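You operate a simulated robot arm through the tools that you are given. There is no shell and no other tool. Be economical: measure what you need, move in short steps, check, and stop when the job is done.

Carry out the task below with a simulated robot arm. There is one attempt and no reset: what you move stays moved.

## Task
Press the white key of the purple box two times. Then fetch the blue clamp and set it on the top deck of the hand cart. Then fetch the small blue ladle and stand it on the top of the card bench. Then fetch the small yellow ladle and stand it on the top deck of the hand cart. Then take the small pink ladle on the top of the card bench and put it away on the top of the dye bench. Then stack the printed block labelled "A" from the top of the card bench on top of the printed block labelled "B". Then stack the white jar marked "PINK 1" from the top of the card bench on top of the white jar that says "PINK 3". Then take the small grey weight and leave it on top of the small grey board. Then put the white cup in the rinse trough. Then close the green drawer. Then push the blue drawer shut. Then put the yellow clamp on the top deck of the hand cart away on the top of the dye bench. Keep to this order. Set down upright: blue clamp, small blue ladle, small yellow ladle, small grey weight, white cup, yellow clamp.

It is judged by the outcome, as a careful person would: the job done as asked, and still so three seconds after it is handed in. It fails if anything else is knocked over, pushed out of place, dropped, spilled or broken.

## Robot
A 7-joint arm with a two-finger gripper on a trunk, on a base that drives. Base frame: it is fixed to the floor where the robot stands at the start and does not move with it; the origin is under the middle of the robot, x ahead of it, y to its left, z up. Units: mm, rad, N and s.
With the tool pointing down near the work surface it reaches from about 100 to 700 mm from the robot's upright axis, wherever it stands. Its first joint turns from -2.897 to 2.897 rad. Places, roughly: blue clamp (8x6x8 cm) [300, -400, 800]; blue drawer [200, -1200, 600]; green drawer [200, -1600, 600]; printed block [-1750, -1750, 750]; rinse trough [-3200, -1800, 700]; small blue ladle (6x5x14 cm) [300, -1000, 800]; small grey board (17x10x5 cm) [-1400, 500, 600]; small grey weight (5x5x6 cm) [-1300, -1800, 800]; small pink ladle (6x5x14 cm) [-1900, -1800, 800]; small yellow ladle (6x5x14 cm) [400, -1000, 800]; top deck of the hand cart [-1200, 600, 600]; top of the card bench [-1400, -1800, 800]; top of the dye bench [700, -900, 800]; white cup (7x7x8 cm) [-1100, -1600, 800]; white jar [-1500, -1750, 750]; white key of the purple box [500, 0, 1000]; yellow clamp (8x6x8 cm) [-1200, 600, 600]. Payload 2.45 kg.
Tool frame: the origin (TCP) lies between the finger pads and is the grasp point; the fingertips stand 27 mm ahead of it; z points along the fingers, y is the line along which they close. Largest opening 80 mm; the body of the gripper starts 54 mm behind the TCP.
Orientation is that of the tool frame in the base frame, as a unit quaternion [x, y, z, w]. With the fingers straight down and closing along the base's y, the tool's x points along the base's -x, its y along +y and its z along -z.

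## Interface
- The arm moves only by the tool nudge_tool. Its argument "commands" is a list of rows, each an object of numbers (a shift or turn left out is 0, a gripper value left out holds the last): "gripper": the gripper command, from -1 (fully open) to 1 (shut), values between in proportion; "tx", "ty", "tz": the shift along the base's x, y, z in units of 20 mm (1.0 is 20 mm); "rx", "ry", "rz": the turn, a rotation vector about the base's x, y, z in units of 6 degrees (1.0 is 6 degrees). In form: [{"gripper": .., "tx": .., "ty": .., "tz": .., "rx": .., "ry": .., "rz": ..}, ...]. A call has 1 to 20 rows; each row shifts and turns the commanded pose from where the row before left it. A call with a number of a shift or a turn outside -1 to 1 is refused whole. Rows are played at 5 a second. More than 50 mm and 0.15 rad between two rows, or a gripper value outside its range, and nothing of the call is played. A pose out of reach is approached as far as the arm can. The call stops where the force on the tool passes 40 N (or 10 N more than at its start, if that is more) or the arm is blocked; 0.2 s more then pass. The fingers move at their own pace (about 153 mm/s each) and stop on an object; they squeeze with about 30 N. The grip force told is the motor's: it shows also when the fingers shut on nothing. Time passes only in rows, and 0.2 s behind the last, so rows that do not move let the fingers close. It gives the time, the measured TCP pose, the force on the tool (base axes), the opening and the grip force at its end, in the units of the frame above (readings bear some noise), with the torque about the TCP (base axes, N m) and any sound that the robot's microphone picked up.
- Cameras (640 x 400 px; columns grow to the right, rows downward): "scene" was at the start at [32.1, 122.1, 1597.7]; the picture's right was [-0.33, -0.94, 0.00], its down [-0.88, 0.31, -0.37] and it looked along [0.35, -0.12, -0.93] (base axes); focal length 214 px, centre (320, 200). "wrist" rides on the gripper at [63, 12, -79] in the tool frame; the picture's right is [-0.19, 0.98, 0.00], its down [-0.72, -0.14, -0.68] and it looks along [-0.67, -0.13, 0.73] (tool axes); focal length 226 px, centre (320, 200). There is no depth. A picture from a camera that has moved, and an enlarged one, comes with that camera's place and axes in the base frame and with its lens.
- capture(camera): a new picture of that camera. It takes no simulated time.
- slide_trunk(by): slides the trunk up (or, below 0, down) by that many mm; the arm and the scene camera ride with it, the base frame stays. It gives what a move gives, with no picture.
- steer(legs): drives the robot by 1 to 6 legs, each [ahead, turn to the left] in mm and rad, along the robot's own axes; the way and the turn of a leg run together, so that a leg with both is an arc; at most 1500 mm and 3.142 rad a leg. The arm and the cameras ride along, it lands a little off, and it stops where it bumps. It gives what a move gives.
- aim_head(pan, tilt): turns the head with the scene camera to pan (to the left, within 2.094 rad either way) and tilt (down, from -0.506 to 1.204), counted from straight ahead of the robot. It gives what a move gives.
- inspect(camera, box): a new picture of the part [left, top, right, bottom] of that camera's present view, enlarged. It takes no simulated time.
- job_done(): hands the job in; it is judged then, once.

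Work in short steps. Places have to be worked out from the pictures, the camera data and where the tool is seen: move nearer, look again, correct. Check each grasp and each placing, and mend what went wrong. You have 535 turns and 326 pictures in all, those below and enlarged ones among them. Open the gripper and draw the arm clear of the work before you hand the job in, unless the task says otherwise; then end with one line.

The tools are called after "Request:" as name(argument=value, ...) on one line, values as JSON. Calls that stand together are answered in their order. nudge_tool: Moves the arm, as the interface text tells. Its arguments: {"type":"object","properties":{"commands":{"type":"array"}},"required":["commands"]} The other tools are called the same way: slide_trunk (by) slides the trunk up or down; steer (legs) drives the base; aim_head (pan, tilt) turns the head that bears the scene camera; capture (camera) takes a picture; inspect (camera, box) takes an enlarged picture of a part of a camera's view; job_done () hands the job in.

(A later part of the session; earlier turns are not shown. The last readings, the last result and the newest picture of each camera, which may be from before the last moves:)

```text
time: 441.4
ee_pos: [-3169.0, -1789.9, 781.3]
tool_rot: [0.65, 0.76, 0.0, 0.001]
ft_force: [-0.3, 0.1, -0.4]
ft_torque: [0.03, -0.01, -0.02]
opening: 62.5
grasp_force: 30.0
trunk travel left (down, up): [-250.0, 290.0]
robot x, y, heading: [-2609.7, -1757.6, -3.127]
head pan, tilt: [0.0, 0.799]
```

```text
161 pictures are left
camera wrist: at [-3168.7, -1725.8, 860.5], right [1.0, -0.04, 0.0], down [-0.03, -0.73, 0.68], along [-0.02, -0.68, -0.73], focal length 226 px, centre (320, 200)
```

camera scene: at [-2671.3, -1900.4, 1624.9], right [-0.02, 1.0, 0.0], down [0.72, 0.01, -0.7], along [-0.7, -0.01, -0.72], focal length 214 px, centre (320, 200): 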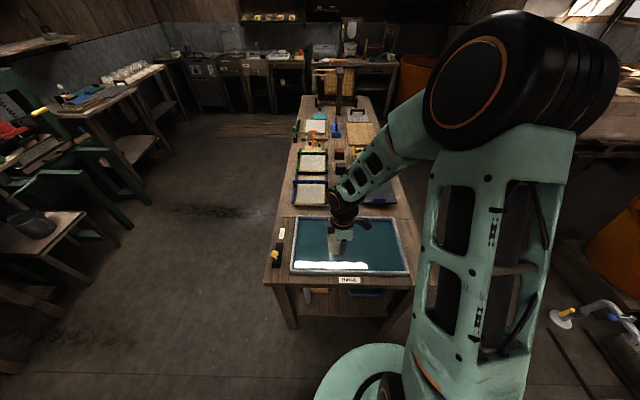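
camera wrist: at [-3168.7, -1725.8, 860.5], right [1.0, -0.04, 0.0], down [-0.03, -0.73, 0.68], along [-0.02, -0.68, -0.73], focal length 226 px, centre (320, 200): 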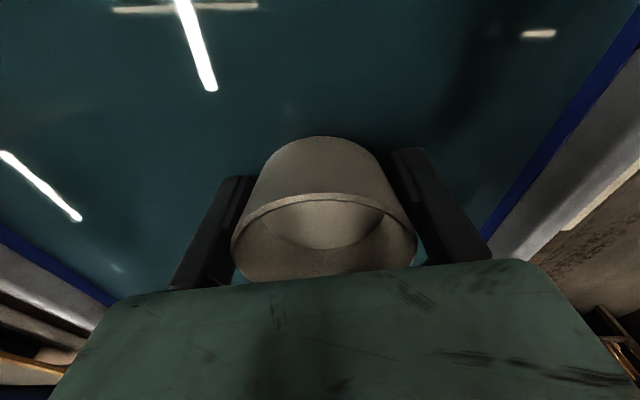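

The cup dips below the water surface; I continue to the bottom.

Request:
nudge_tool(commands=[{"tz": -0.2}, {"tz": -0.2}, {"tz": -0.15}, {"tz": -0.15}])

Request:
nudge_tool(commands=[{"tz": -0.15}, {"tz": -0.15}, {"tz": -0.15}])

```text
time: 442.4
ee_pos: [-3170.5, -1790.7, 767.3]
tool_rot: [0.649, 0.76, 0.0, 0.002]
ft_force: [0.5, 0.4, -1.5]
ft_torque: [0.0, 0.03, 0.0]
opening: 62.7
grasp_force: 30.0
trunk travel left (down, up): [-250.0, 290.0]
robot x, y, heading: [-2613.1, -1759.4, -3.129]
head pan, tilt: [0.0, 0.799]
```

```text
time: 443.2
ee_pos: [-3170.0, -1790.0, 758.9]
tool_rot: [0.65, 0.76, 0.0, 0.001]
ft_force: [-0.3, -0.6, -1.2]
ft_torque: [-0.01, -0.05, 0.0]
opening: 62.8
grasp_force: 30.2
trunk travel left (down, up): [-250.0, 290.0]
robot x, y, heading: [-2611.6, -1761.6, -3.132]
head pan, tilt: [0.0, 0.799]
```

Request:
nudge_tool(commands=[{"tz": -0.15}, {"tz": -0.15}, {"tz": -0.15}])

Request:
nudge_tool(commands=[{"tz": -0.15}, {"tz": -0.15}, {"tz": -0.15}])

Request:
capture(camera="wrist")

```text
time: 444.0
ee_pos: [-3170.0, -1790.3, 752.2]
tool_rot: [0.65, 0.76, -0.002, -0.001]
ft_force: [-3.3, 1.2, 22.8]
ft_torque: [-0.25, -0.04, -0.16]
opening: 62.3
grasp_force: 30.2
trunk travel left (down, up): [-250.0, 290.0]
robot x, y, heading: [-2605.1, -1763.3, -3.13]
head pan, tilt: [0.0, 0.799]
```

```text
time: 444.8
ee_pos: [-3170.8, -1788.6, 744.1]
tool_rot: [0.649, 0.761, -0.001, 0.0]
ft_force: [6.9, 0.2, 21.5]
ft_torque: [0.18, -0.96, 0.0]
opening: 61.0
grasp_force: 30.3
trunk travel left (down, up): [-250.0, 290.0]
robot x, y, heading: [-2610.9, -1759.7, -3.129]
head pan, tilt: [0.0, 0.799]
stopped in row 3: the force on the tool passed its limit at 43 N (the readings are from after the stop); the commanded pose is now the measured one
```

```text
160 pictures are left
camera wrist: at [-3169.1, -1725.3, 823.7], right [1.0, -0.04, 0.0], down [-0.03, -0.73, 0.68], along [-0.03, -0.68, -0.73], focal length 226 px, centre (320, 200)
```

wrist: 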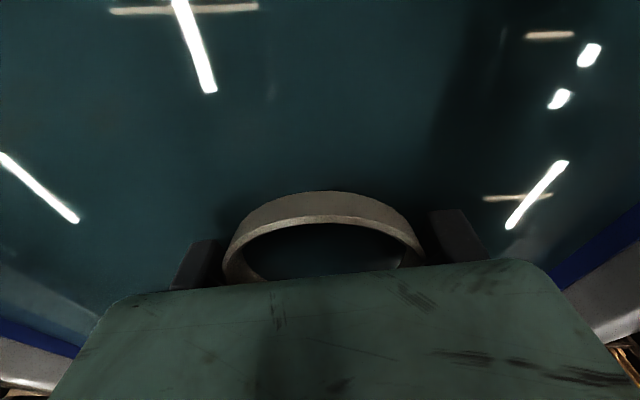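

The cup is on the trough bottom. I ease up and open, then rise.

Request:
nudge_tool(commands=[{"tz": 0.15}, {"gripper": -0.6}, {"gripper": -1}, {}, {}])

Request:
nudge_tool(commands=[{"tz": 0.3}, {"tz": 0.5}, {"tz": 0.8}, {"tz": 1}, {"tz": 1}, {"tz": 1}, {"tz": 1}, {"tz": 1}, {"tz": 1}, {"tz": 1}, {"tz": 1}, {"tz": 1}, {"tz": 1}, {"tz": 1}])

Request:
capture(camera="wrist")

Request:
inspect(camera="scene", box=[270, 190, 420, 300])

```text
time: 446.0
ee_pos: [-3170.8, -1790.7, 746.8]
tool_rot: [0.649, 0.761, -0.002, 0.0]
ft_force: [-11.3, -2.1, 13.9]
ft_torque: [0.12, -0.13, 0.06]
opening: 67.6
grasp_force: 0.0
trunk travel left (down, up): [-250.0, 290.0]
robot x, y, heading: [-2608.7, -1759.6, -3.127]
head pan, tilt: [0.0, 0.799]
```

```text
time: 449.0
ee_pos: [-3171.5, -1788.4, 1000.3]
tool_rot: [0.651, 0.759, -0.001, 0.001]
ft_force: [0.7, -0.3, -0.4]
ft_torque: [0.02, 0.01, 0.01]
opening: 80.1
grasp_force: 0.0
trunk travel left (down, up): [-250.0, 290.0]
robot x, y, heading: [-2611.1, -1760.8, -3.129]
head pan, tilt: [0.0, 0.799]
```

```text
159 pictures are left
camera wrist: at [-3170.7, -1725.0, 1077.3], right [1.0, -0.04, 0.0], down [-0.03, -0.73, 0.68], along [-0.03, -0.68, -0.73], focal length 226 px, centre (320, 200)
```

wrist: 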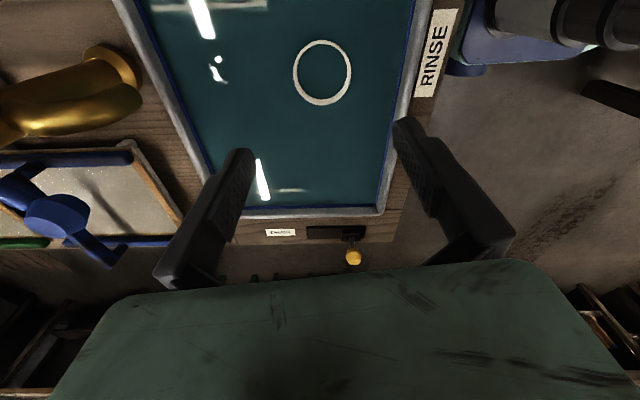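

```text
3.64 times, centred on (345, 245) of scene
camera zoom: at [-2671.0, -1900.4, 1624.9], right [-0.01, 1.0, 0.0], down [0.72, 0.01, -0.7], along [-0.7, -0.01, -0.72], focal length 780 px, centre (229, 36)
```

zoom: 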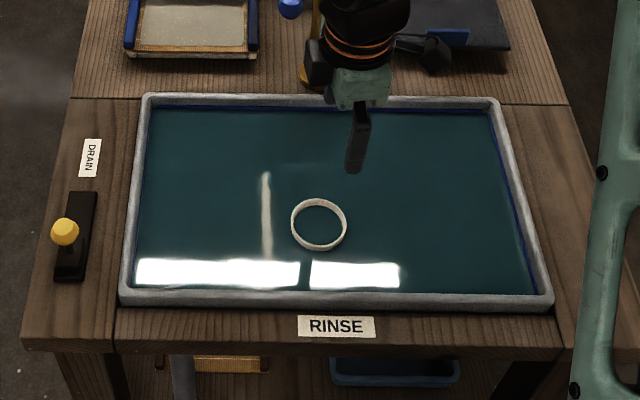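

The cup stands in the trough. Next the drawers: I raise and retract, then drive around the card bench to about (-430,-1250), facing the dye bench.

Request:
nudge_tool(commands=[{"tx": 1, "tz": 1}, {"tx": 1, "tz": 1}, {"tx": 1, "tz": 1}, {"tx": 1, "tz": 1}, {"tx": 1, "gripper": 1}, {"tx": 1}])

Request:
steer(legs=[[-120, 0], [0, -1.676], [860, 0], [0, -1.45], [850, 0], [850, 0]])

Request:
capture(camera="scene")

```text
time: 450.4
ee_pos: [-3052.0, -1789.1, 1077.5]
tool_rot: [0.65, 0.76, -0.001, 0.001]
ft_force: [0.5, -0.4, 1.1]
ft_torque: [0.01, 0.0, 0.02]
opening: 0.0
grasp_force: 29.5
trunk travel left (down, up): [-250.0, 290.0]
robot x, y, heading: [-2609.3, -1760.8, -3.125]
head pan, tilt: [0.0, 0.799]
```

```text
time: 452.6
ee_pos: [-2935.4, -1736.0, 1077.3]
tool_rot: [0.692, 0.722, -0.001, 0.001]
ft_force: [0.5, -0.6, 0.1]
ft_torque: [0.02, 0.01, 0.01]
opening: 0.0
grasp_force: 29.5
trunk travel left (down, up): [-250.0, 290.0]
robot x, y, heading: [-2494.3, -1755.3, 3.039]
head pan, tilt: [0.0, 0.799]
stopped in leg 2: the robot was blocked; the commanded pose is now the measured one
```

```text
157 pictures are left
camera scene: at [-2570.7, -1891.1, 1624.9], right [0.1, 1.0, 0.0], down [0.71, -0.07, -0.7], along [-0.69, 0.07, -0.72], focal length 214 px, centre (320, 200)
```

scene: 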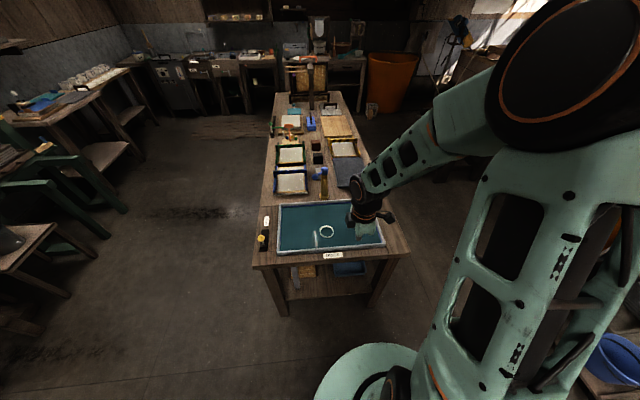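

Blocked again; I look to the left/rear and right/rear to find what touches.

Request:
aim_head(pan=2.09, tilt=1.0)

Request:
capture(camera="scene")

Request:
aim_head(pan=-2.09, tilt=1.0)

Request:
capture(camera="scene")

```text
time: 454.6
ee_pos: [-2936.4, -1735.8, 1077.7]
tool_rot: [0.692, 0.722, -0.001, 0.001]
ft_force: [-0.8, 0.9, -0.3]
ft_torque: [0.03, 0.0, -0.01]
opening: 0.0
grasp_force: 29.8
trunk travel left (down, up): [-250.0, 290.0]
robot x, y, heading: [-2494.4, -1758.5, 3.041]
head pan, tilt: [2.089, 1.0]
```

```text
156 pictures are left
camera scene: at [-2462.5, -1962.3, 1609.8], right [-0.91, -0.41, 0.0], down [-0.34, 0.77, -0.54], along [0.22, -0.49, -0.84], focal length 214 px, centre (320, 200)
```

scene: 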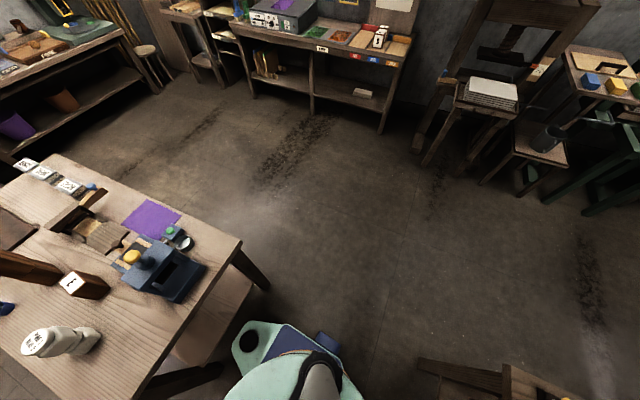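

```text
time: 457.9
ee_pos: [-2935.2, -1736.0, 1077.4]
tool_rot: [0.692, 0.722, 0.0, 0.001]
ft_force: [0.7, 0.1, 0.3]
ft_torque: [0.01, -0.04, 0.01]
opening: 0.1
grasp_force: 29.4
trunk travel left (down, up): [-250.0, 290.0]
robot x, y, heading: [-2495.2, -1755.0, 3.042]
head pan, tilt: [-2.089, 1.0]
```

```text
155 pictures are left
camera scene: at [-2450.5, -1841.9, 1609.8], right [0.82, -0.58, 0.0], down [-0.49, -0.69, -0.54], along [0.31, 0.44, -0.84], focal length 214 px, centre (320, 200)
```

scene: 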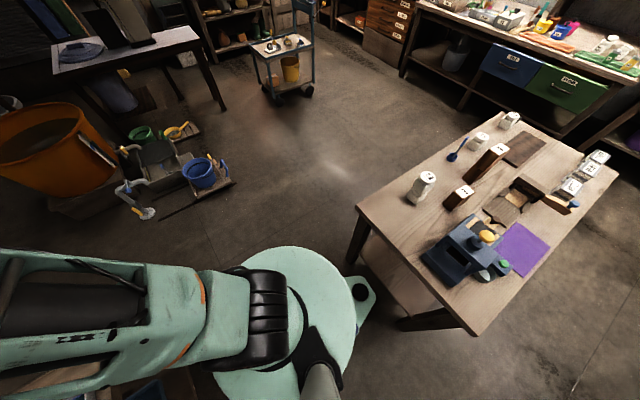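

The rear caster corner meets the card bench's leg side; everything still stands. I move 100 mm ahead, then turn right and drive north.

Request:
steer(legs=[[95, 0], [0, -1.5]])

```text
time: 462.9
ee_pos: [-2582.7, -1306.6, 1076.5]
tool_rot: [0.999, 0.039, 0.0, 0.0]
ft_force: [-0.8, -0.1, -0.2]
ft_torque: [0.02, -0.03, 0.01]
opening: 0.0
grasp_force: 29.1
trunk travel left (down, up): [-250.0, 290.0]
robot x, y, heading: [-2592.4, -1749.2, 1.513]
head pan, tilt: [-2.089, 1.0]
```

Request:
steer(legs=[[850, 0], [0, -1.51], [900, 0], [850, 0]])

Request:
aim_head(pan=-0.4, tilt=0.7)

Request:
capture(camera="scene")

```text
time: 479.6
ee_pos: [-358.4, -881.1, 1077.5]
tool_rot: [0.754, -0.657, 0.0, -0.001]
ft_force: [0.5, 0.1, -0.6]
ft_torque: [0.05, 0.0, 0.0]
opening: 0.2
grasp_force: 29.4
trunk travel left (down, up): [-250.0, 290.0]
robot x, y, heading: [-797.4, -898.5, -0.006]
head pan, tilt: [-2.089, 1.0]
```

```text
time: 481.3
ee_pos: [-358.9, -880.1, 1075.6]
tool_rot: [0.754, -0.657, -0.001, -0.001]
ft_force: [0.5, 0.2, 0.4]
ft_torque: [0.03, -0.01, 0.03]
opening: 0.0
grasp_force: 29.3
trunk travel left (down, up): [-250.0, 290.0]
robot x, y, heading: [-800.6, -904.4, -0.006]
head pan, tilt: [-0.4, 0.7]
```

```text
154 pictures are left
camera scene: at [-743.1, -794.0, 1633.1], right [-0.39, -0.92, 0.0], down [-0.59, 0.25, -0.76], along [0.7, -0.3, -0.64], focal length 214 px, centre (320, 200)
```

scene: 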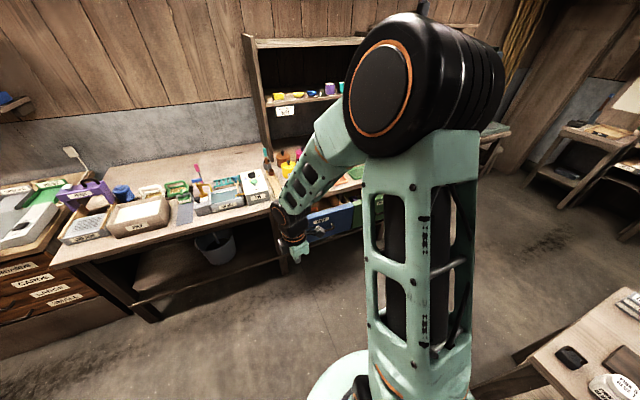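

Request:
steer(legs=[[0, -0.68], [475, 0], [0, 0.686]])

Request:
aim_head(pan=0, tilt=0.9)

Request:
capture(camera="scene")

Request:
capture(camera="wrist")

```text
time: 487.9
ee_pos: [2.2, -1173.6, 1076.5]
tool_rot: [0.756, -0.654, -0.001, -0.001]
ft_force: [-0.4, 0.0, -0.5]
ft_torque: [-0.01, -0.03, -0.04]
opening: 0.1
grasp_force: 30.1
trunk travel left (down, up): [-250.0, 290.0]
robot x, y, heading: [-434.8, -1197.1, 0.009]
head pan, tilt: [-0.4, 0.7]
```

```text
time: 488.7
ee_pos: [2.2, -1173.2, 1077.6]
tool_rot: [0.756, -0.654, -0.001, 0.0]
ft_force: [-0.5, -1.1, 0.7]
ft_torque: [0.01, 0.0, -0.01]
opening: 0.0
grasp_force: 29.9
trunk travel left (down, up): [-250.0, 290.0]
robot x, y, heading: [-435.6, -1200.3, 0.002]
head pan, tilt: [0.0, 0.901]
```

```text
153 pictures are left
camera scene: at [-385.2, -1056.1, 1617.0], right [0.0, -1.0, 0.0], down [-0.78, 0.0, -0.62], along [0.62, 0.0, -0.78], focal length 214 px, centre (320, 200)
```

scene: 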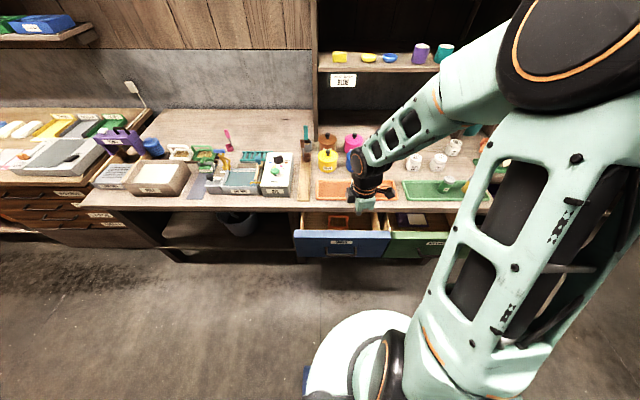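

```text
152 pictures are left
camera wrist: at [-2.0, -1237.6, 1155.7], right [-1.0, 0.05, 0.0], down [0.04, 0.73, 0.68], along [0.03, 0.68, -0.73], focal length 226 px, centre (320, 200)
```

wrist: 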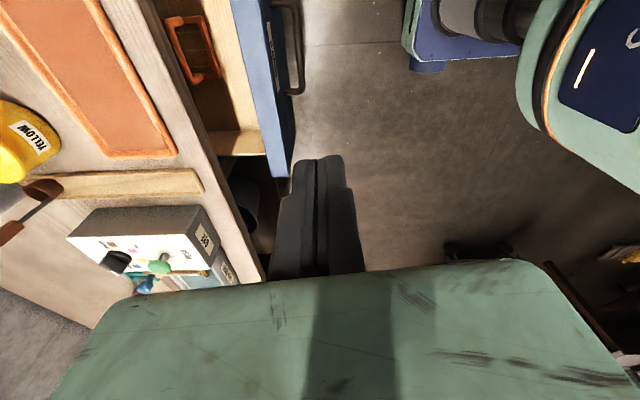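

Blue front ≈ x 90, y −928…−1390; green front y −1392…−1800. I'll push with the closed fingertips pointing +x. I swing the tool horizontal while moving to (-100,-1480) at height.

Request:
nudge_tool(commands=[{"tx": -1, "ry": -1}, {"tx": -1, "ry": -1}, {"tx": -1, "ry": -1}, {"tx": -1, "ry": -1}, {"tx": -1, "ry": -1}, {"ty": -1, "ry": -1}, {"ty": -1, "ry": -1}, {"ty": -1, "ry": -1}, {"ty": -1, "ry": -1}, {"ty": -1, "ry": -1}, {"ty": -1, "ry": -1}, {"ty": -1, "ry": -1}, {"ty": -1, "ry": -1}, {"ty": -1, "ry": -1}, {"ty": -1, "ry": -1}])

Request:
capture(camera="scene")

```text
time: 491.9
ee_pos: [59.2, -1368.4, 1096.5]
tool_rot: [0.534, -0.463, 0.535, -0.464]
ft_force: [-0.3, 0.7, -0.6]
ft_torque: [-0.02, -0.05, 0.01]
opening: 0.2
grasp_force: 29.8
out of reach, approached as far as the arm can: row 3, 4, 5, 6, 7, 8, 9, 10
trunk travel left (down, up): [-250.0, 290.0]
robot x, y, heading: [-438.7, -1194.7, 0.009]
head pan, tilt: [0.0, 0.901]
```

```text
151 pictures are left
camera scene: at [-385.0, -1056.4, 1617.0], right [0.01, -1.0, 0.0], down [-0.78, 0.0, -0.62], along [0.62, 0.0, -0.78], focal length 214 px, centre (320, 200)
```

scene: 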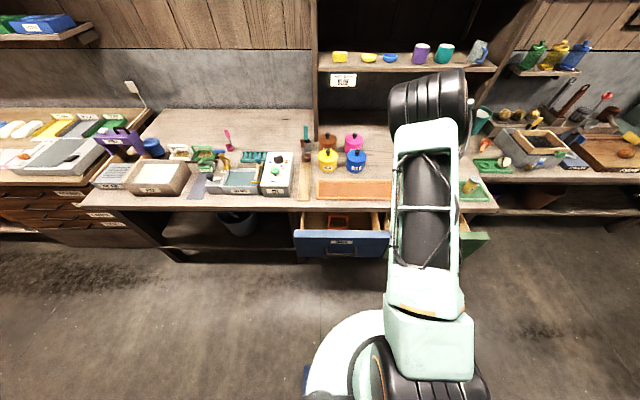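

Fully horizontal is kinematically awkward; a 45° tilt suffices. I pitch back 45° and move toward (0,-1480).

Request:
nudge_tool(commands=[{"ry": 1, "ty": -1}, {"ry": 1, "ty": -1}, {"ry": 1, "ty": -1}, {"ry": 1, "ty": -1}, {"ry": 1, "ty": -1}, {"ry": 1, "ty": -0.5}, {"ry": 1, "tx": -0.5}, {"ry": 0.5, "tx": -1}, {"tx": -1}, {"tx": -0.5}])

Request:
capture(camera="scene")

Request:
capture(camera="wrist")

```text
time: 494.1
ee_pos: [-0.8, -1479.9, 1097.0]
tool_rot: [0.699, -0.605, 0.288, -0.251]
ft_force: [0.2, 0.5, -0.2]
ft_torque: [-0.01, 0.04, 0.01]
opening: 0.0
grasp_force: 30.5
trunk travel left (down, up): [-250.0, 290.0]
robot x, y, heading: [-438.2, -1197.7, 0.001]
head pan, tilt: [0.0, 0.901]
```

```text
150 pictures are left
camera scene: at [-385.5, -1056.2, 1617.0], right [0.01, -1.0, 0.0], down [-0.78, 0.0, -0.62], along [0.62, 0.0, -0.78], focal length 214 px, centre (320, 200)
```

scene: 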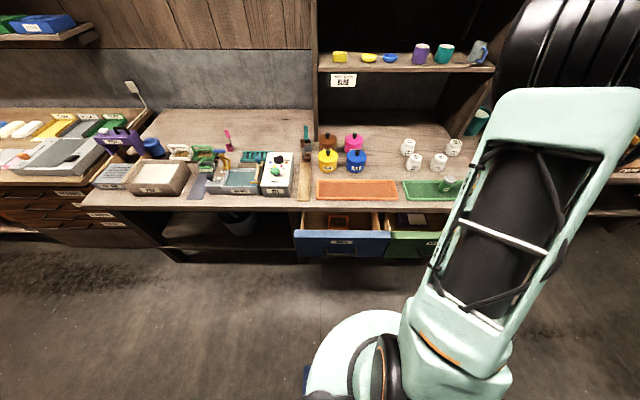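

```text
149 pictures are left
camera wrist: at [-60.1, -1544.2, 1149.1], right [-0.71, 0.05, -0.71], down [-0.46, 0.73, 0.51], along [0.54, 0.68, -0.49], focal length 226 px, centre (320, 200)
```

wrist: 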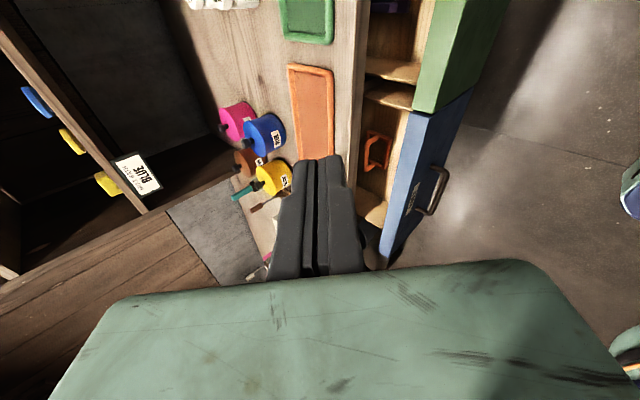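

Good view: drawer fronts' top outer edges at x≈85, z≈745. I lower the trunk 220 mm, then the tool to z≈690 in front of the green drawer.

Request:
slide_trunk(by=-220)

Request:
nudge_tool(commands=[{"tx": -1}, {"tz": -1}, {"tz": -1}, {"tz": -1}, {"tz": -1}, {"tz": -1}, {"tz": -1}, {"tz": -1}, {"tz": -1}, {"tz": -1}])

Request:
capture(camera="scene")

Request:
capture(camera="wrist")

```text
time: 496.5
ee_pos: [0.7, -1479.0, 876.2]
tool_rot: [0.699, -0.604, 0.289, -0.251]
ft_force: [-0.3, 0.2, 0.6]
ft_torque: [-0.01, 0.0, -0.01]
opening: 0.0
grasp_force: 29.9
trunk travel left (down, up): [-30.0, 510.0]
robot x, y, heading: [-438.1, -1196.1, 0.005]
head pan, tilt: [0.0, 0.901]
```

```text
time: 498.7
ee_pos: [-21.5, -1479.1, 693.9]
tool_rot: [0.699, -0.604, 0.289, -0.251]
ft_force: [-0.3, 0.3, 1.0]
ft_torque: [-0.03, -0.01, 0.02]
opening: 0.3
grasp_force: 29.8
trunk travel left (down, up): [-30.0, 510.0]
robot x, y, heading: [-438.6, -1194.7, 0.005]
head pan, tilt: [0.0, 0.901]
```

```text
148 pictures are left
camera scene: at [-385.5, -1056.0, 1397.0], right [0.01, -1.0, 0.0], down [-0.78, 0.0, -0.62], along [0.62, 0.0, -0.78], focal length 214 px, centre (320, 200)
```

scene: 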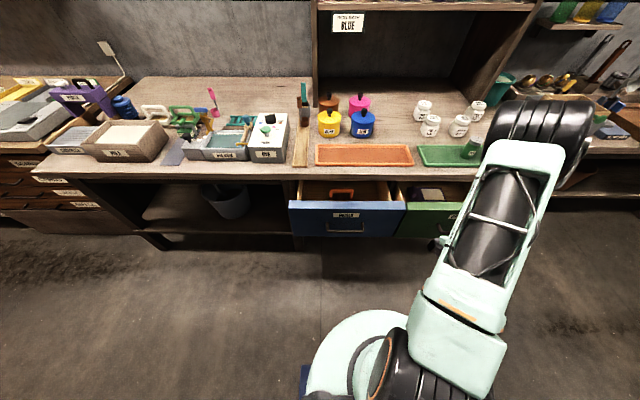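

```text
147 pictures are left
camera wrist: at [-80.4, -1543.9, 747.8], right [-0.71, 0.05, -0.71], down [-0.46, 0.73, 0.51], along [0.54, 0.68, -0.49], focal length 226 px, centre (320, 200)
```

wrist: 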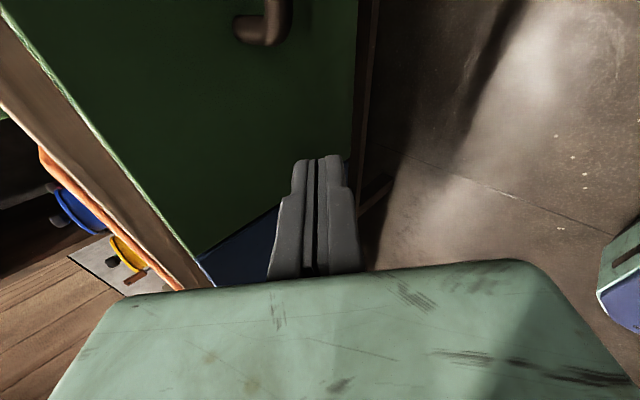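

The fingertips face the green front. I push forward step by step.

Request:
nudge_tool(commands=[{"tx": 1}, {"tx": 1}, {"tx": 1}, {"tx": 0.5}, {"tx": 0.5}, {"tx": 0.5}, {"tx": 0.5}])

Request:
capture(camera="wrist")

```text
time: 500.3
ee_pos: [82.8, -1480.7, 697.2]
tool_rot: [0.699, -0.604, 0.289, -0.251]
ft_force: [-0.1, 0.4, 0.2]
ft_torque: [-0.01, 0.04, 0.01]
opening: 0.0
grasp_force: 29.9
trunk travel left (down, up): [-30.0, 510.0]
robot x, y, heading: [-441.0, -1194.7, 0.004]
head pan, tilt: [0.0, 0.901]
```

```text
146 pictures are left
camera wrist: at [21.9, -1545.0, 749.5], right [-0.71, 0.05, -0.71], down [-0.46, 0.73, 0.51], along [0.54, 0.68, -0.49], focal length 226 px, centre (320, 200)
```

wrist: 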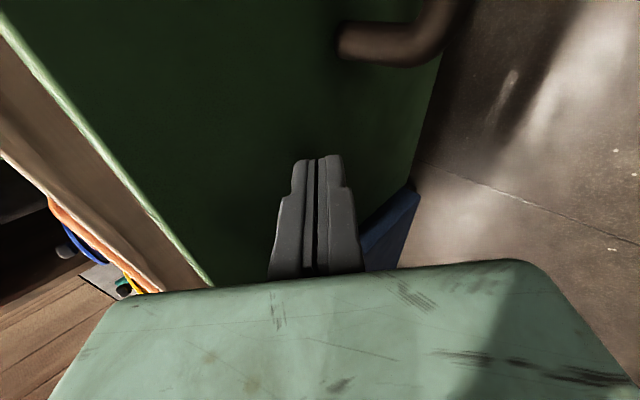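

Request:
nudge_tool(commands=[{"tx": 0.5}, {"tx": 0.5}, {"tx": 0.5}, {"tx": 0.5}, {"tx": 0.5}])

Request:
capture(camera="wrist")

Request:
capture(camera="scene")

```text
time: 501.5
ee_pos: [131.4, -1479.1, 695.5]
tool_rot: [0.7, -0.603, 0.289, -0.251]
ft_force: [0.4, -0.9, -0.7]
ft_torque: [0.03, 0.0, 0.02]
opening: 0.0
grasp_force: 30.4
trunk travel left (down, up): [-30.0, 510.0]
robot x, y, heading: [-439.1, -1196.0, -0.001]
head pan, tilt: [0.0, 0.901]
```

```text
145 pictures are left
camera wrist: at [70.8, -1544.1, 748.7], right [-0.71, 0.05, -0.71], down [-0.46, 0.73, 0.51], along [0.54, 0.68, -0.49], focal length 226 px, centre (320, 200)
```

wrist: 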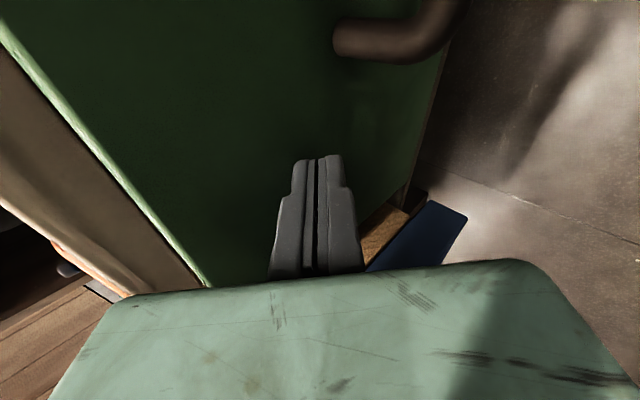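

```text
144 pictures are left
camera scene: at [-385.3, -1056.1, 1396.9], right [0.01, -1.0, 0.0], down [-0.78, 0.0, -0.62], along [0.62, 0.0, -0.78], focal length 214 px, centre (320, 200)
```

scene: 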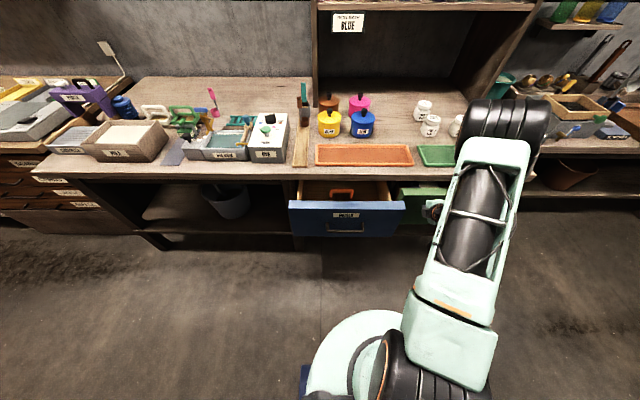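

The green drawer slides in. I continue until it stops.

Request:
nudge_tool(commands=[{"tx": 0.5}, {"tx": 0.5}, {"tx": 0.5}, {"tx": 0.5}])

Request:
nudge_tool(commands=[{"tx": 0.25}, {"tx": 0.25}, {"tx": 0.25}, {"tx": 0.25}])

Request:
capture(camera="scene")

Request:
capture(camera="wrist")

```text
time: 502.5
ee_pos: [168.9, -1480.4, 695.4]
tool_rot: [0.699, -0.604, 0.289, -0.252]
ft_force: [0.3, 1.2, 1.1]
ft_torque: [-0.04, 0.0, -0.02]
opening: 0.1
grasp_force: 30.0
trunk travel left (down, up): [-30.0, 510.0]
robot x, y, heading: [-437.7, -1197.0, 0.006]
head pan, tilt: [0.0, 0.901]
```

```text
time: 503.5
ee_pos: [191.0, -1479.8, 695.7]
tool_rot: [0.7, -0.604, 0.289, -0.251]
ft_force: [-1.0, 0.3, -0.9]
ft_torque: [0.04, 0.03, 0.0]
opening: 0.0
grasp_force: 29.5
trunk travel left (down, up): [-30.0, 510.0]
robot x, y, heading: [-437.4, -1192.5, 0.006]
head pan, tilt: [0.0, 0.901]
```

```text
143 pictures are left
camera scene: at [-385.3, -1056.1, 1397.0], right [0.01, -1.0, 0.0], down [-0.78, 0.0, -0.62], along [0.62, 0.0, -0.78], focal length 214 px, centre (320, 200)
```

scene: 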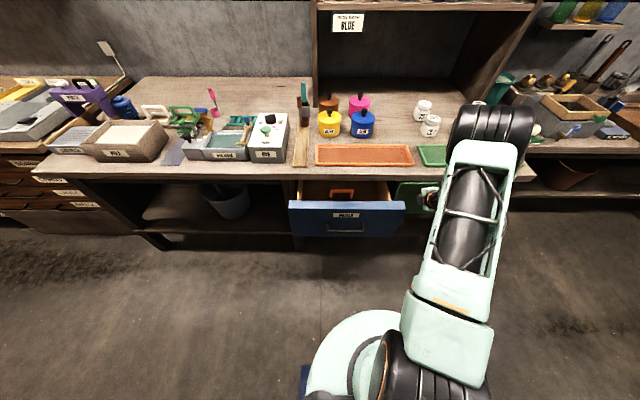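

```text
142 pictures are left
camera wrist: at [130.7, -1543.9, 749.5], right [-0.71, 0.05, -0.71], down [-0.46, 0.73, 0.51], along [0.54, 0.68, -0.49], focal length 226 px, centre (320, 200)
```

wrist: 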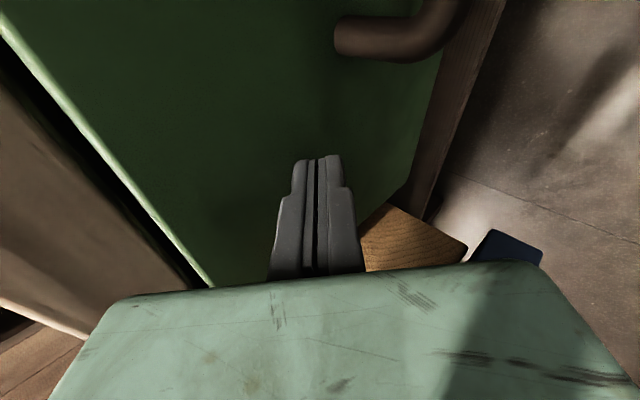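

Not stopped yet. I continue in smaller rows until resistance.

Request:
nudge_tool(commands=[{"tx": 0.2}, {"tx": 0.2}, {"tx": 0.2}, {"tx": 0.2}])

Request:
capture(camera="wrist")

```text
time: 504.5
ee_pos: [203.3, -1478.2, 696.0]
tool_rot: [0.699, -0.605, 0.289, -0.249]
ft_force: [-19.5, 4.3, 6.3]
ft_torque: [-0.01, -0.07, -0.04]
opening: 0.0
grasp_force: 30.0
trunk travel left (down, up): [-30.0, 510.0]
robot x, y, heading: [-435.8, -1196.0, 0.005]
head pan, tilt: [0.0, 0.901]
```

```text
141 pictures are left
camera wrist: at [143.9, -1543.7, 748.8], right [-0.71, 0.05, -0.7], down [-0.45, 0.73, 0.51], along [0.54, 0.68, -0.49], focal length 226 px, centre (320, 200)
```

wrist: 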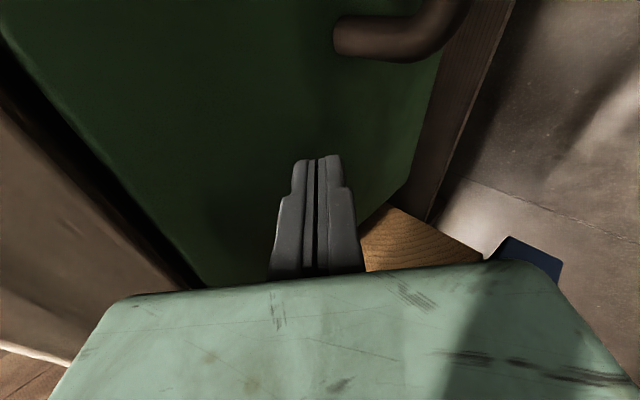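

It met resistance (~20 N) at tip x≈222 – flush. One more small push to confirm the stop.

Request:
nudge_tool(commands=[{"tx": 0.1}, {"tx": 0.1}, {}])

Request:
nudge_tool(commands=[{"tx": -0.5}, {"tx": -1}, {"tx": -1}, {"tx": -1}, {"tx": -1}, {"tx": -1}, {"tx": -1}, {"tx": -1}, {"tx": -1}, {"tx": -1}, {"tx": -1}])

Request:
capture(camera="scene")

Request:
capture(camera="wrist")

```text
time: 504.9
ee_pos: [202.5, -1481.1, 692.9]
tool_rot: [0.7, -0.606, 0.286, -0.248]
ft_force: [-12.8, 3.3, 3.2]
ft_torque: [0.01, -0.05, -0.01]
opening: 0.0
grasp_force: 29.7
trunk travel left (down, up): [-30.0, 510.0]
robot x, y, heading: [-441.7, -1196.8, 0.001]
head pan, tilt: [0.0, 0.901]
stopped in row 2: the force on the tool passed its limit at 43 N (the readings are from after the stop); the commanded pose is now the measured one
```

```text
time: 507.3
ee_pos: [-4.8, -1480.0, 694.3]
tool_rot: [0.7, -0.605, 0.286, -0.249]
ft_force: [-0.7, 0.6, 0.1]
ft_torque: [-0.02, 0.01, 0.02]
opening: 0.0
grasp_force: 29.4
trunk travel left (down, up): [-30.0, 510.0]
robot x, y, heading: [-437.0, -1200.3, 0.004]
head pan, tilt: [0.0, 0.901]
```

```text
140 pictures are left
camera scene: at [-385.1, -1056.0, 1397.0], right [0.01, -1.0, 0.0], down [-0.78, 0.0, -0.62], along [0.62, 0.0, -0.78], focal length 214 px, centre (320, 200)
```

scene: 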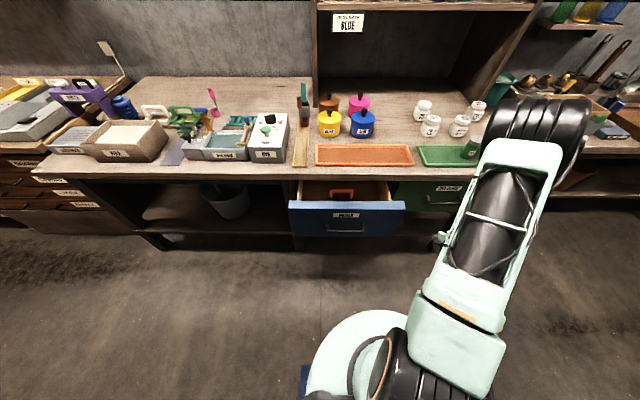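

```text
139 pictures are left
camera wrist: at [-63.9, -1544.2, 747.7], right [-0.71, 0.05, -0.7], down [-0.45, 0.73, 0.51], along [0.54, 0.68, -0.5], focal length 226 px, centre (320, 200)
```

wrist: 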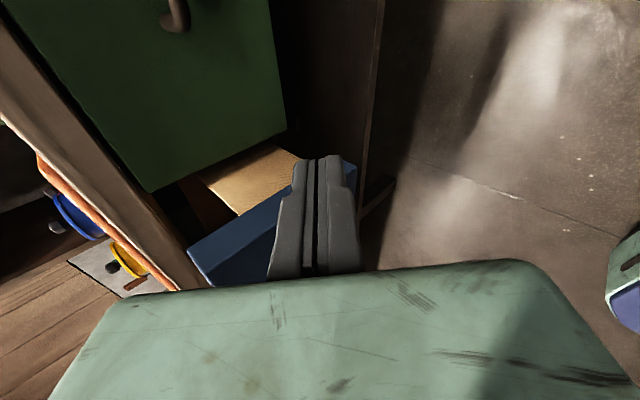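

The green drawer is shut. I move sideways to y≈-1290 and push the blue drawer.

Request:
nudge_tool(commands=[{"tx": -0.5, "ty": 1}, {"ty": 1}, {"ty": 1}, {"ty": 1}, {"ty": 1}, {"ty": 1}, {"ty": 1}, {"ty": 1}, {"ty": 1}, {"ty": 0.5}])

Request:
capture(camera="wrist")

Request:
nudge_tool(commands=[{"tx": 1}, {"tx": 1}, {"tx": 1}, {"tx": 0.5}, {"tx": 0.5}, {"tx": 0.5}, {"tx": 0.5}, {"tx": 0.5}, {"tx": 0.5}])

Request:
capture(camera="wrist")

```text
time: 509.5
ee_pos: [-14.2, -1290.8, 694.6]
tool_rot: [0.7, -0.605, 0.287, -0.25]
ft_force: [0.0, -0.4, 0.3]
ft_torque: [-0.01, 0.03, 0.02]
opening: 0.3
grasp_force: 29.9
trunk travel left (down, up): [-30.0, 510.0]
robot x, y, heading: [-438.1, -1200.1, 0.006]
head pan, tilt: [0.0, 0.901]
```

```text
138 pictures are left
camera wrist: at [-73.5, -1354.4, 747.1], right [-0.71, 0.05, -0.7], down [-0.45, 0.73, 0.51], along [0.54, 0.68, -0.5], focal length 226 px, centre (320, 200)
```

wrist: 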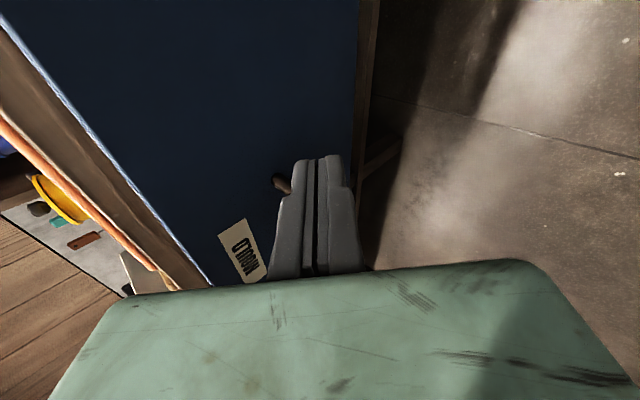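

```text
time: 511.5
ee_pos: [106.6, -1288.7, 693.9]
tool_rot: [0.7, -0.605, 0.287, -0.249]
ft_force: [0.8, 0.5, 0.7]
ft_torque: [0.01, 0.03, -0.03]
opening: 0.0
grasp_force: 29.6
trunk travel left (down, up): [-30.0, 510.0]
robot x, y, heading: [-439.6, -1195.7, 0.007]
head pan, tilt: [0.0, 0.901]
```

```text
137 pictures are left
camera wrist: at [46.6, -1353.5, 746.6], right [-0.71, 0.05, -0.7], down [-0.45, 0.73, 0.51], along [0.54, 0.68, -0.5], focal length 226 px, centre (320, 200)
```

wrist: 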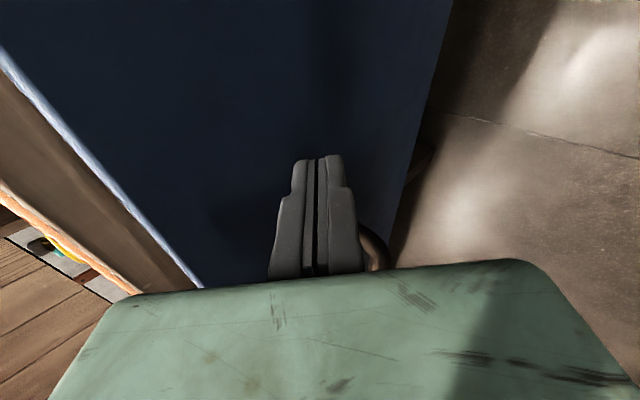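

Request:
nudge_tool(commands=[{"tx": 0.5}, {"tx": 0.5}, {"tx": 0.5}, {"tx": 0.5}, {"tx": 0.5}, {"tx": 0.5}, {"tx": 0.5}, {"tx": 0.5}])

Request:
nudge_tool(commands=[{"tx": 0.2}, {"tx": 0.2}, {"tx": 0.2}, {"tx": 0.2}])

Request:
capture(camera="wrist")

```text
time: 513.3
ee_pos: [185.0, -1290.1, 691.7]
tool_rot: [0.699, -0.606, 0.286, -0.249]
ft_force: [-0.1, 0.0, -0.2]
ft_torque: [0.0, 0.01, -0.02]
opening: 0.0
grasp_force: 29.8
trunk travel left (down, up): [-30.0, 510.0]
robot x, y, heading: [-437.0, -1200.2, 0.004]
head pan, tilt: [0.0, 0.901]
```

```text
time: 514.3
ee_pos: [200.9, -1290.0, 693.3]
tool_rot: [0.7, -0.605, 0.286, -0.25]
ft_force: [-0.2, 0.0, 1.1]
ft_torque: [-0.03, 0.02, -0.02]
opening: 0.0
grasp_force: 29.8
trunk travel left (down, up): [-30.0, 510.0]
robot x, y, heading: [-439.8, -1201.2, 0.002]
head pan, tilt: [0.0, 0.901]
```

```text
136 pictures are left
camera wrist: at [142.1, -1354.7, 746.7], right [-0.71, 0.05, -0.7], down [-0.45, 0.73, 0.51], along [0.54, 0.68, -0.5], focal length 226 px, centre (320, 200)
```

wrist: 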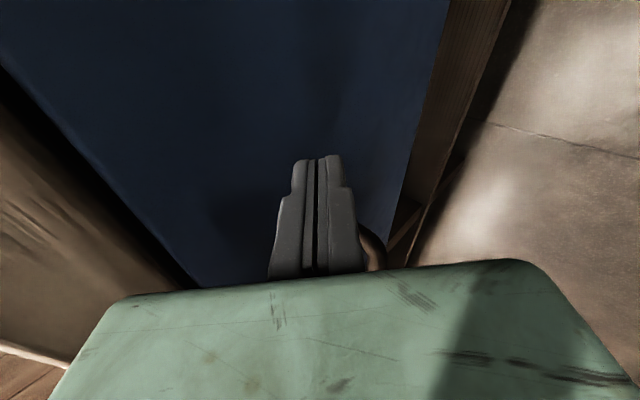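

Request:
nudge_tool(commands=[{"tx": 0.15}, {"tx": 0.15}, {"tx": 0.1}])

Request:
nudge_tool(commands=[{"tx": 0.1}, {"tx": 0.1}, {}])

```text
time: 515.2
ee_pos: [205.3, -1290.1, 690.5]
tool_rot: [0.701, -0.607, 0.283, -0.246]
ft_force: [-13.7, 0.8, 4.9]
ft_torque: [-0.04, -0.07, -0.04]
opening: 0.1
grasp_force: 29.6
trunk travel left (down, up): [-30.0, 510.0]
robot x, y, heading: [-435.9, -1197.4, 0.008]
head pan, tilt: [0.0, 0.901]
stopped in row 3: the force on the tool passed its limit at 42 N (the readings are from after the stop); the commanded pose is now the measured one
```

```text
time: 515.8
ee_pos: [204.3, -1291.5, 689.1]
tool_rot: [0.702, -0.608, 0.281, -0.243]
ft_force: [-15.5, 1.7, 5.2]
ft_torque: [-0.06, -0.03, -0.08]
opening: 0.0
grasp_force: 30.1
trunk travel left (down, up): [-30.0, 510.0]
robot x, y, heading: [-442.1, -1198.1, 0.005]
head pan, tilt: [0.0, 0.901]
stopped in row 2: the force on the tool passed its limit at 43 N (the readings are from after the stop); the commanded pose is now the measured one
```

The blue drawer hit its stop. I draw back, raise, and look at both drawers.

Request:
nudge_tool(commands=[{"tx": -0.5}, {"tx": -1}, {"tx": -1}, {"tx": -1}, {"tx": -1}, {"tx": -1}, {"tx": -1}, {"tx": -1}, {"tx": -1}, {"tx": -1}, {"tx": -1}, {"tz": 1}, {"tz": 1}, {"tz": 1}, {"tz": 1}, {"tz": 1}, {"tz": 1}, {"tz": 1}, {"tz": 1}, {"tz": 1}])

Request:
slide_trunk(by=220)

Request:
aim_head(pan=-0.1, tilt=0.9)

Request:
capture(camera="scene")

Request:
capture(camera="wrist")

```text
time: 520.0
ee_pos: [14.7, -1298.2, 864.5]
tool_rot: [0.702, -0.607, 0.281, -0.243]
ft_force: [0.8, -0.7, 0.6]
ft_torque: [0.0, 0.0, -0.03]
opening: 0.0
grasp_force: 30.3
out of reach, approached as far as the arm can: row 15, 16, 17, 19
trunk travel left (down, up): [-30.0, 510.0]
robot x, y, heading: [-440.3, -1196.1, 0.004]
head pan, tilt: [0.0, 0.901]
```

```text
time: 522.3
ee_pos: [14.7, -1297.8, 1084.5]
tool_rot: [0.702, -0.608, 0.281, -0.242]
ft_force: [0.2, -0.1, -0.7]
ft_torque: [-0.02, -0.01, -0.03]
opening: 0.2
grasp_force: 30.1
trunk travel left (down, up): [-250.0, 290.0]
robot x, y, heading: [-438.7, -1197.1, 0.007]
head pan, tilt: [0.0, 0.901]
```

```text
time: 523.0
ee_pos: [15.4, -1297.8, 1084.3]
tool_rot: [0.702, -0.608, 0.281, -0.243]
ft_force: [0.3, 0.6, -0.8]
ft_torque: [0.0, -0.05, 0.02]
opening: 0.0
grasp_force: 29.6
trunk travel left (down, up): [-250.0, 290.0]
robot x, y, heading: [-442.2, -1199.0, 0.006]
head pan, tilt: [-0.099, 0.901]
```

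```text
135 pictures are left
camera scene: at [-385.6, -1063.5, 1616.9], right [-0.09, -1.0, 0.0], down [-0.78, 0.07, -0.62], along [0.62, -0.06, -0.78], focal length 214 px, centre (320, 200)
```

scene: 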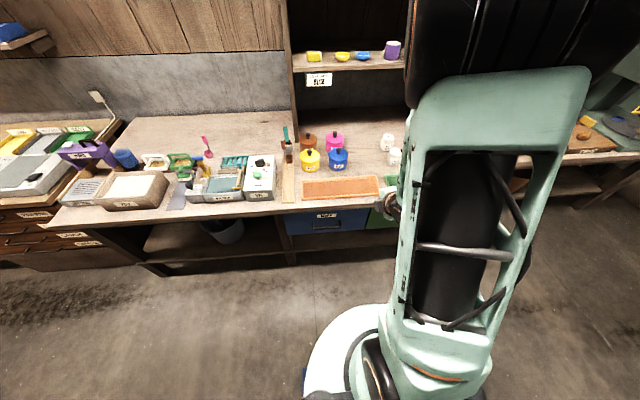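

```text
134 pictures are left
camera wrist: at [-43.4, -1362.2, 1139.3], right [-0.72, 0.05, -0.69], down [-0.44, 0.73, 0.52], along [0.53, 0.68, -0.51], focal length 226 px, centre (320, 200)
```

wrist: 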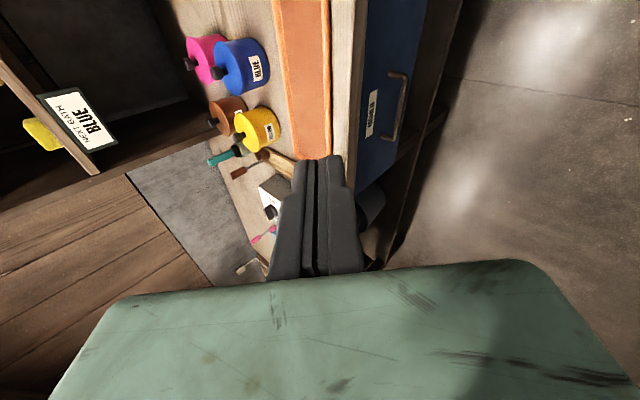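

Both drawers are shut. I restore the tool to straight down with its closing axis across the robot's forward axis (ry +43.6°, then rz −98°).

Request:
nudge_tool(commands=[{"ry": 1}, {"ry": 1}, {"ry": 1}, {"ry": 1}, {"ry": 1}, {"ry": 1}, {"ry": 1}, {"ry": 0.27}, {}])

Request:
nudge_tool(commands=[{"rz": -1}, {"rz": -1}, {"rz": -1}, {"rz": -1}, {"rz": -1}, {"rz": -1}, {"rz": -1}, {"rz": -1}, {"rz": -1}, {"rz": -1}, {"rz": -1}, {"rz": -1}, {"rz": -1}, {"rz": -1}, {"rz": -1}, {"rz": -1}, {"rz": -0.4}])

```text
time: 525.0
ee_pos: [15.6, -1298.1, 1085.0]
tool_rot: [0.756, -0.654, 0.015, -0.021]
ft_force: [0.0, 0.4, 0.6]
ft_torque: [0.0, -0.03, -0.01]
opening: 0.1
grasp_force: 29.8
out of reach, approached as far as the arm can: row 4
trunk travel left (down, up): [-250.0, 290.0]
robot x, y, heading: [-438.4, -1194.9, 0.007]
head pan, tilt: [-0.099, 0.901]
```

```text
time: 528.6
ee_pos: [15.2, -1297.8, 1084.3]
tool_rot: [0.002, 1.0, -0.027, 0.002]
ft_force: [-0.4, 0.2, 0.1]
ft_torque: [0.01, 0.0, -0.01]
opening: 0.0
grasp_force: 29.6
trunk travel left (down, up): [-250.0, 290.0]
robot x, y, heading: [-440.4, -1195.1, 0.005]
head pan, tilt: [-0.099, 0.901]
```

A small 3° tilt remains; I level it.

Request:
nudge_tool(commands=[{"rx": 0.516, "ry": -0.04}, {}])

Request:
steer(legs=[[0, 1.2], [350, 0]])

```text
time: 529.2
ee_pos: [15.4, -1298.1, 1086.4]
tool_rot: [0.001, 1.0, 0.0, 0.003]
ft_force: [-0.7, -0.8, 0.6]
ft_torque: [0.03, 0.01, 0.02]
opening: 0.2
grasp_force: 29.4
trunk travel left (down, up): [-250.0, 290.0]
robot x, y, heading: [-437.8, -1199.2, 0.007]
head pan, tilt: [-0.099, 0.901]
```

```text
time: 534.6
ee_pos: [-61.2, -472.9, 1084.9]
tool_rot: [-0.569, 0.823, 0.001, 0.003]
ft_force: [1.4, 0.8, -0.6]
ft_torque: [-0.03, 0.02, -0.02]
opening: 0.0
grasp_force: 29.7
trunk travel left (down, up): [-250.0, 290.0]
robot x, y, heading: [-309.9, -865.7, 1.214]
head pan, tilt: [-0.099, 0.901]
```

I drive to the cart's side, aiming at (-1180,-170), facing +y.

Request:
steer(legs=[[0, 1.255], [1115, 0], [0, -0.9]])

Request:
aim_head(pan=0, tilt=0.8)

Request:
capture(camera="scene")

```text
time: 546.0
ee_pos: [-1166.1, 254.3, 1084.9]
tool_rot: [0.728, -0.685, -0.002, -0.003]
ft_force: [-0.2, 0.1, 0.3]
ft_torque: [0.0, 0.02, 0.01]
opening: 0.0
grasp_force: 29.6
trunk travel left (down, up): [-250.0, 290.0]
robot x, y, heading: [-1236.3, -203.7, 1.641]
head pan, tilt: [-0.099, 0.901]
```

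```text
time: 546.6
ee_pos: [-1165.2, 255.0, 1086.2]
tool_rot: [0.729, -0.685, -0.003, -0.002]
ft_force: [-0.6, 0.7, -0.2]
ft_torque: [0.0, -0.01, 0.02]
opening: 0.0
grasp_force: 29.9
trunk travel left (down, up): [-250.0, 290.0]
robot x, y, heading: [-1237.0, -205.6, 1.642]
head pan, tilt: [0.0, 0.799]
```

```text
133 pictures are left
camera scene: at [-1382.3, -153.5, 1624.8], right [1.0, 0.07, 0.0], down [0.05, -0.72, -0.7], along [-0.05, 0.69, -0.72], focal length 214 px, centre (320, 200)
```

scene: 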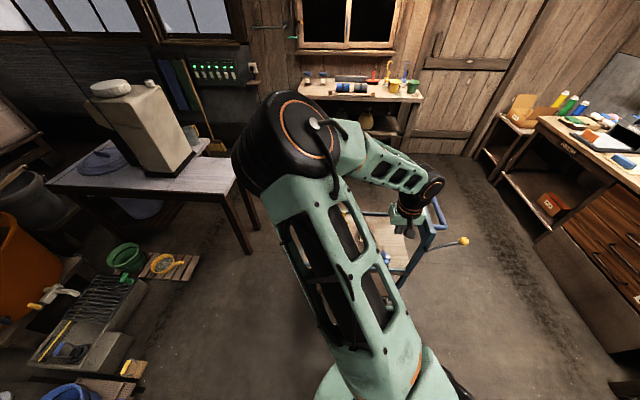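

The elbow now lies to the left, but the tool is in the right pose. I drive 245 mm ahead and look with the wrist camera.

Request:
steer(legs=[[0, -0.06], [245, 0]])

Request:
nudge_tool(commands=[{"gripper": 0.05}, {}])

Request:
capture(camera="wrist")

Request:
capture(camera="scene")

```text
time: 548.9
ee_pos: [-1142.7, 497.3, 1084.8]
tool_rot: [0.71, -0.704, -0.002, -0.003]
ft_force: [-1.4, 0.0, 0.6]
ft_torque: [-0.03, -0.03, -0.01]
opening: 0.0
grasp_force: 29.6
trunk travel left (down, up): [-250.0, 290.0]
robot x, y, heading: [-1239.6, 42.8, 1.587]
head pan, tilt: [0.0, 0.799]
```

```text
time: 549.5
ee_pos: [-1143.2, 497.6, 1085.3]
tool_rot: [0.71, -0.704, -0.003, -0.002]
ft_force: [-0.3, 0.7, 0.1]
ft_torque: [-0.02, 0.0, 0.01]
opening: 38.0
grasp_force: 0.0
trunk travel left (down, up): [-250.0, 290.0]
robot x, y, heading: [-1242.1, 40.3, 1.587]
head pan, tilt: [0.0, 0.799]
```

```text
132 pictures are left
camera wrist: at [-1156.6, 432.8, 1163.3], right [-0.98, 0.19, 0.0], down [0.14, 0.71, 0.69], along [0.13, 0.67, -0.73], focal length 226 px, centre (320, 200)
```

wrist: 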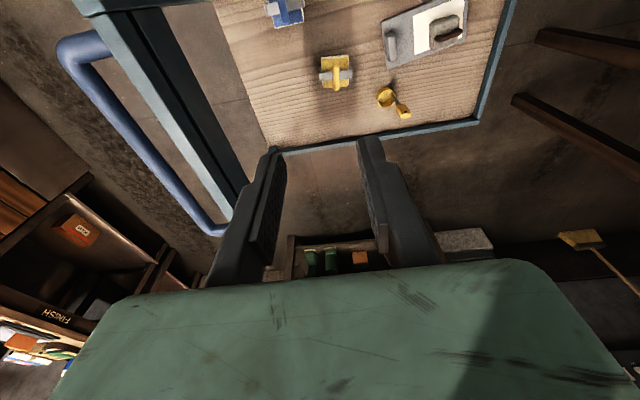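

```text
131 pictures are left
camera scene: at [-1382.3, 101.6, 1624.9], right [1.0, 0.01, 0.0], down [0.01, -0.72, -0.7], along [-0.01, 0.7, -0.72], focal length 214 px, centre (320, 200)
```

scene: 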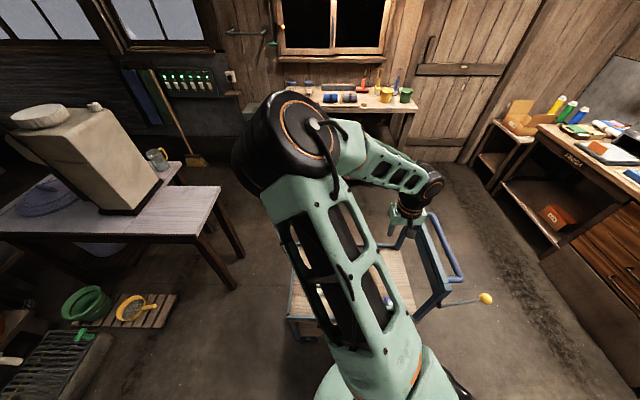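

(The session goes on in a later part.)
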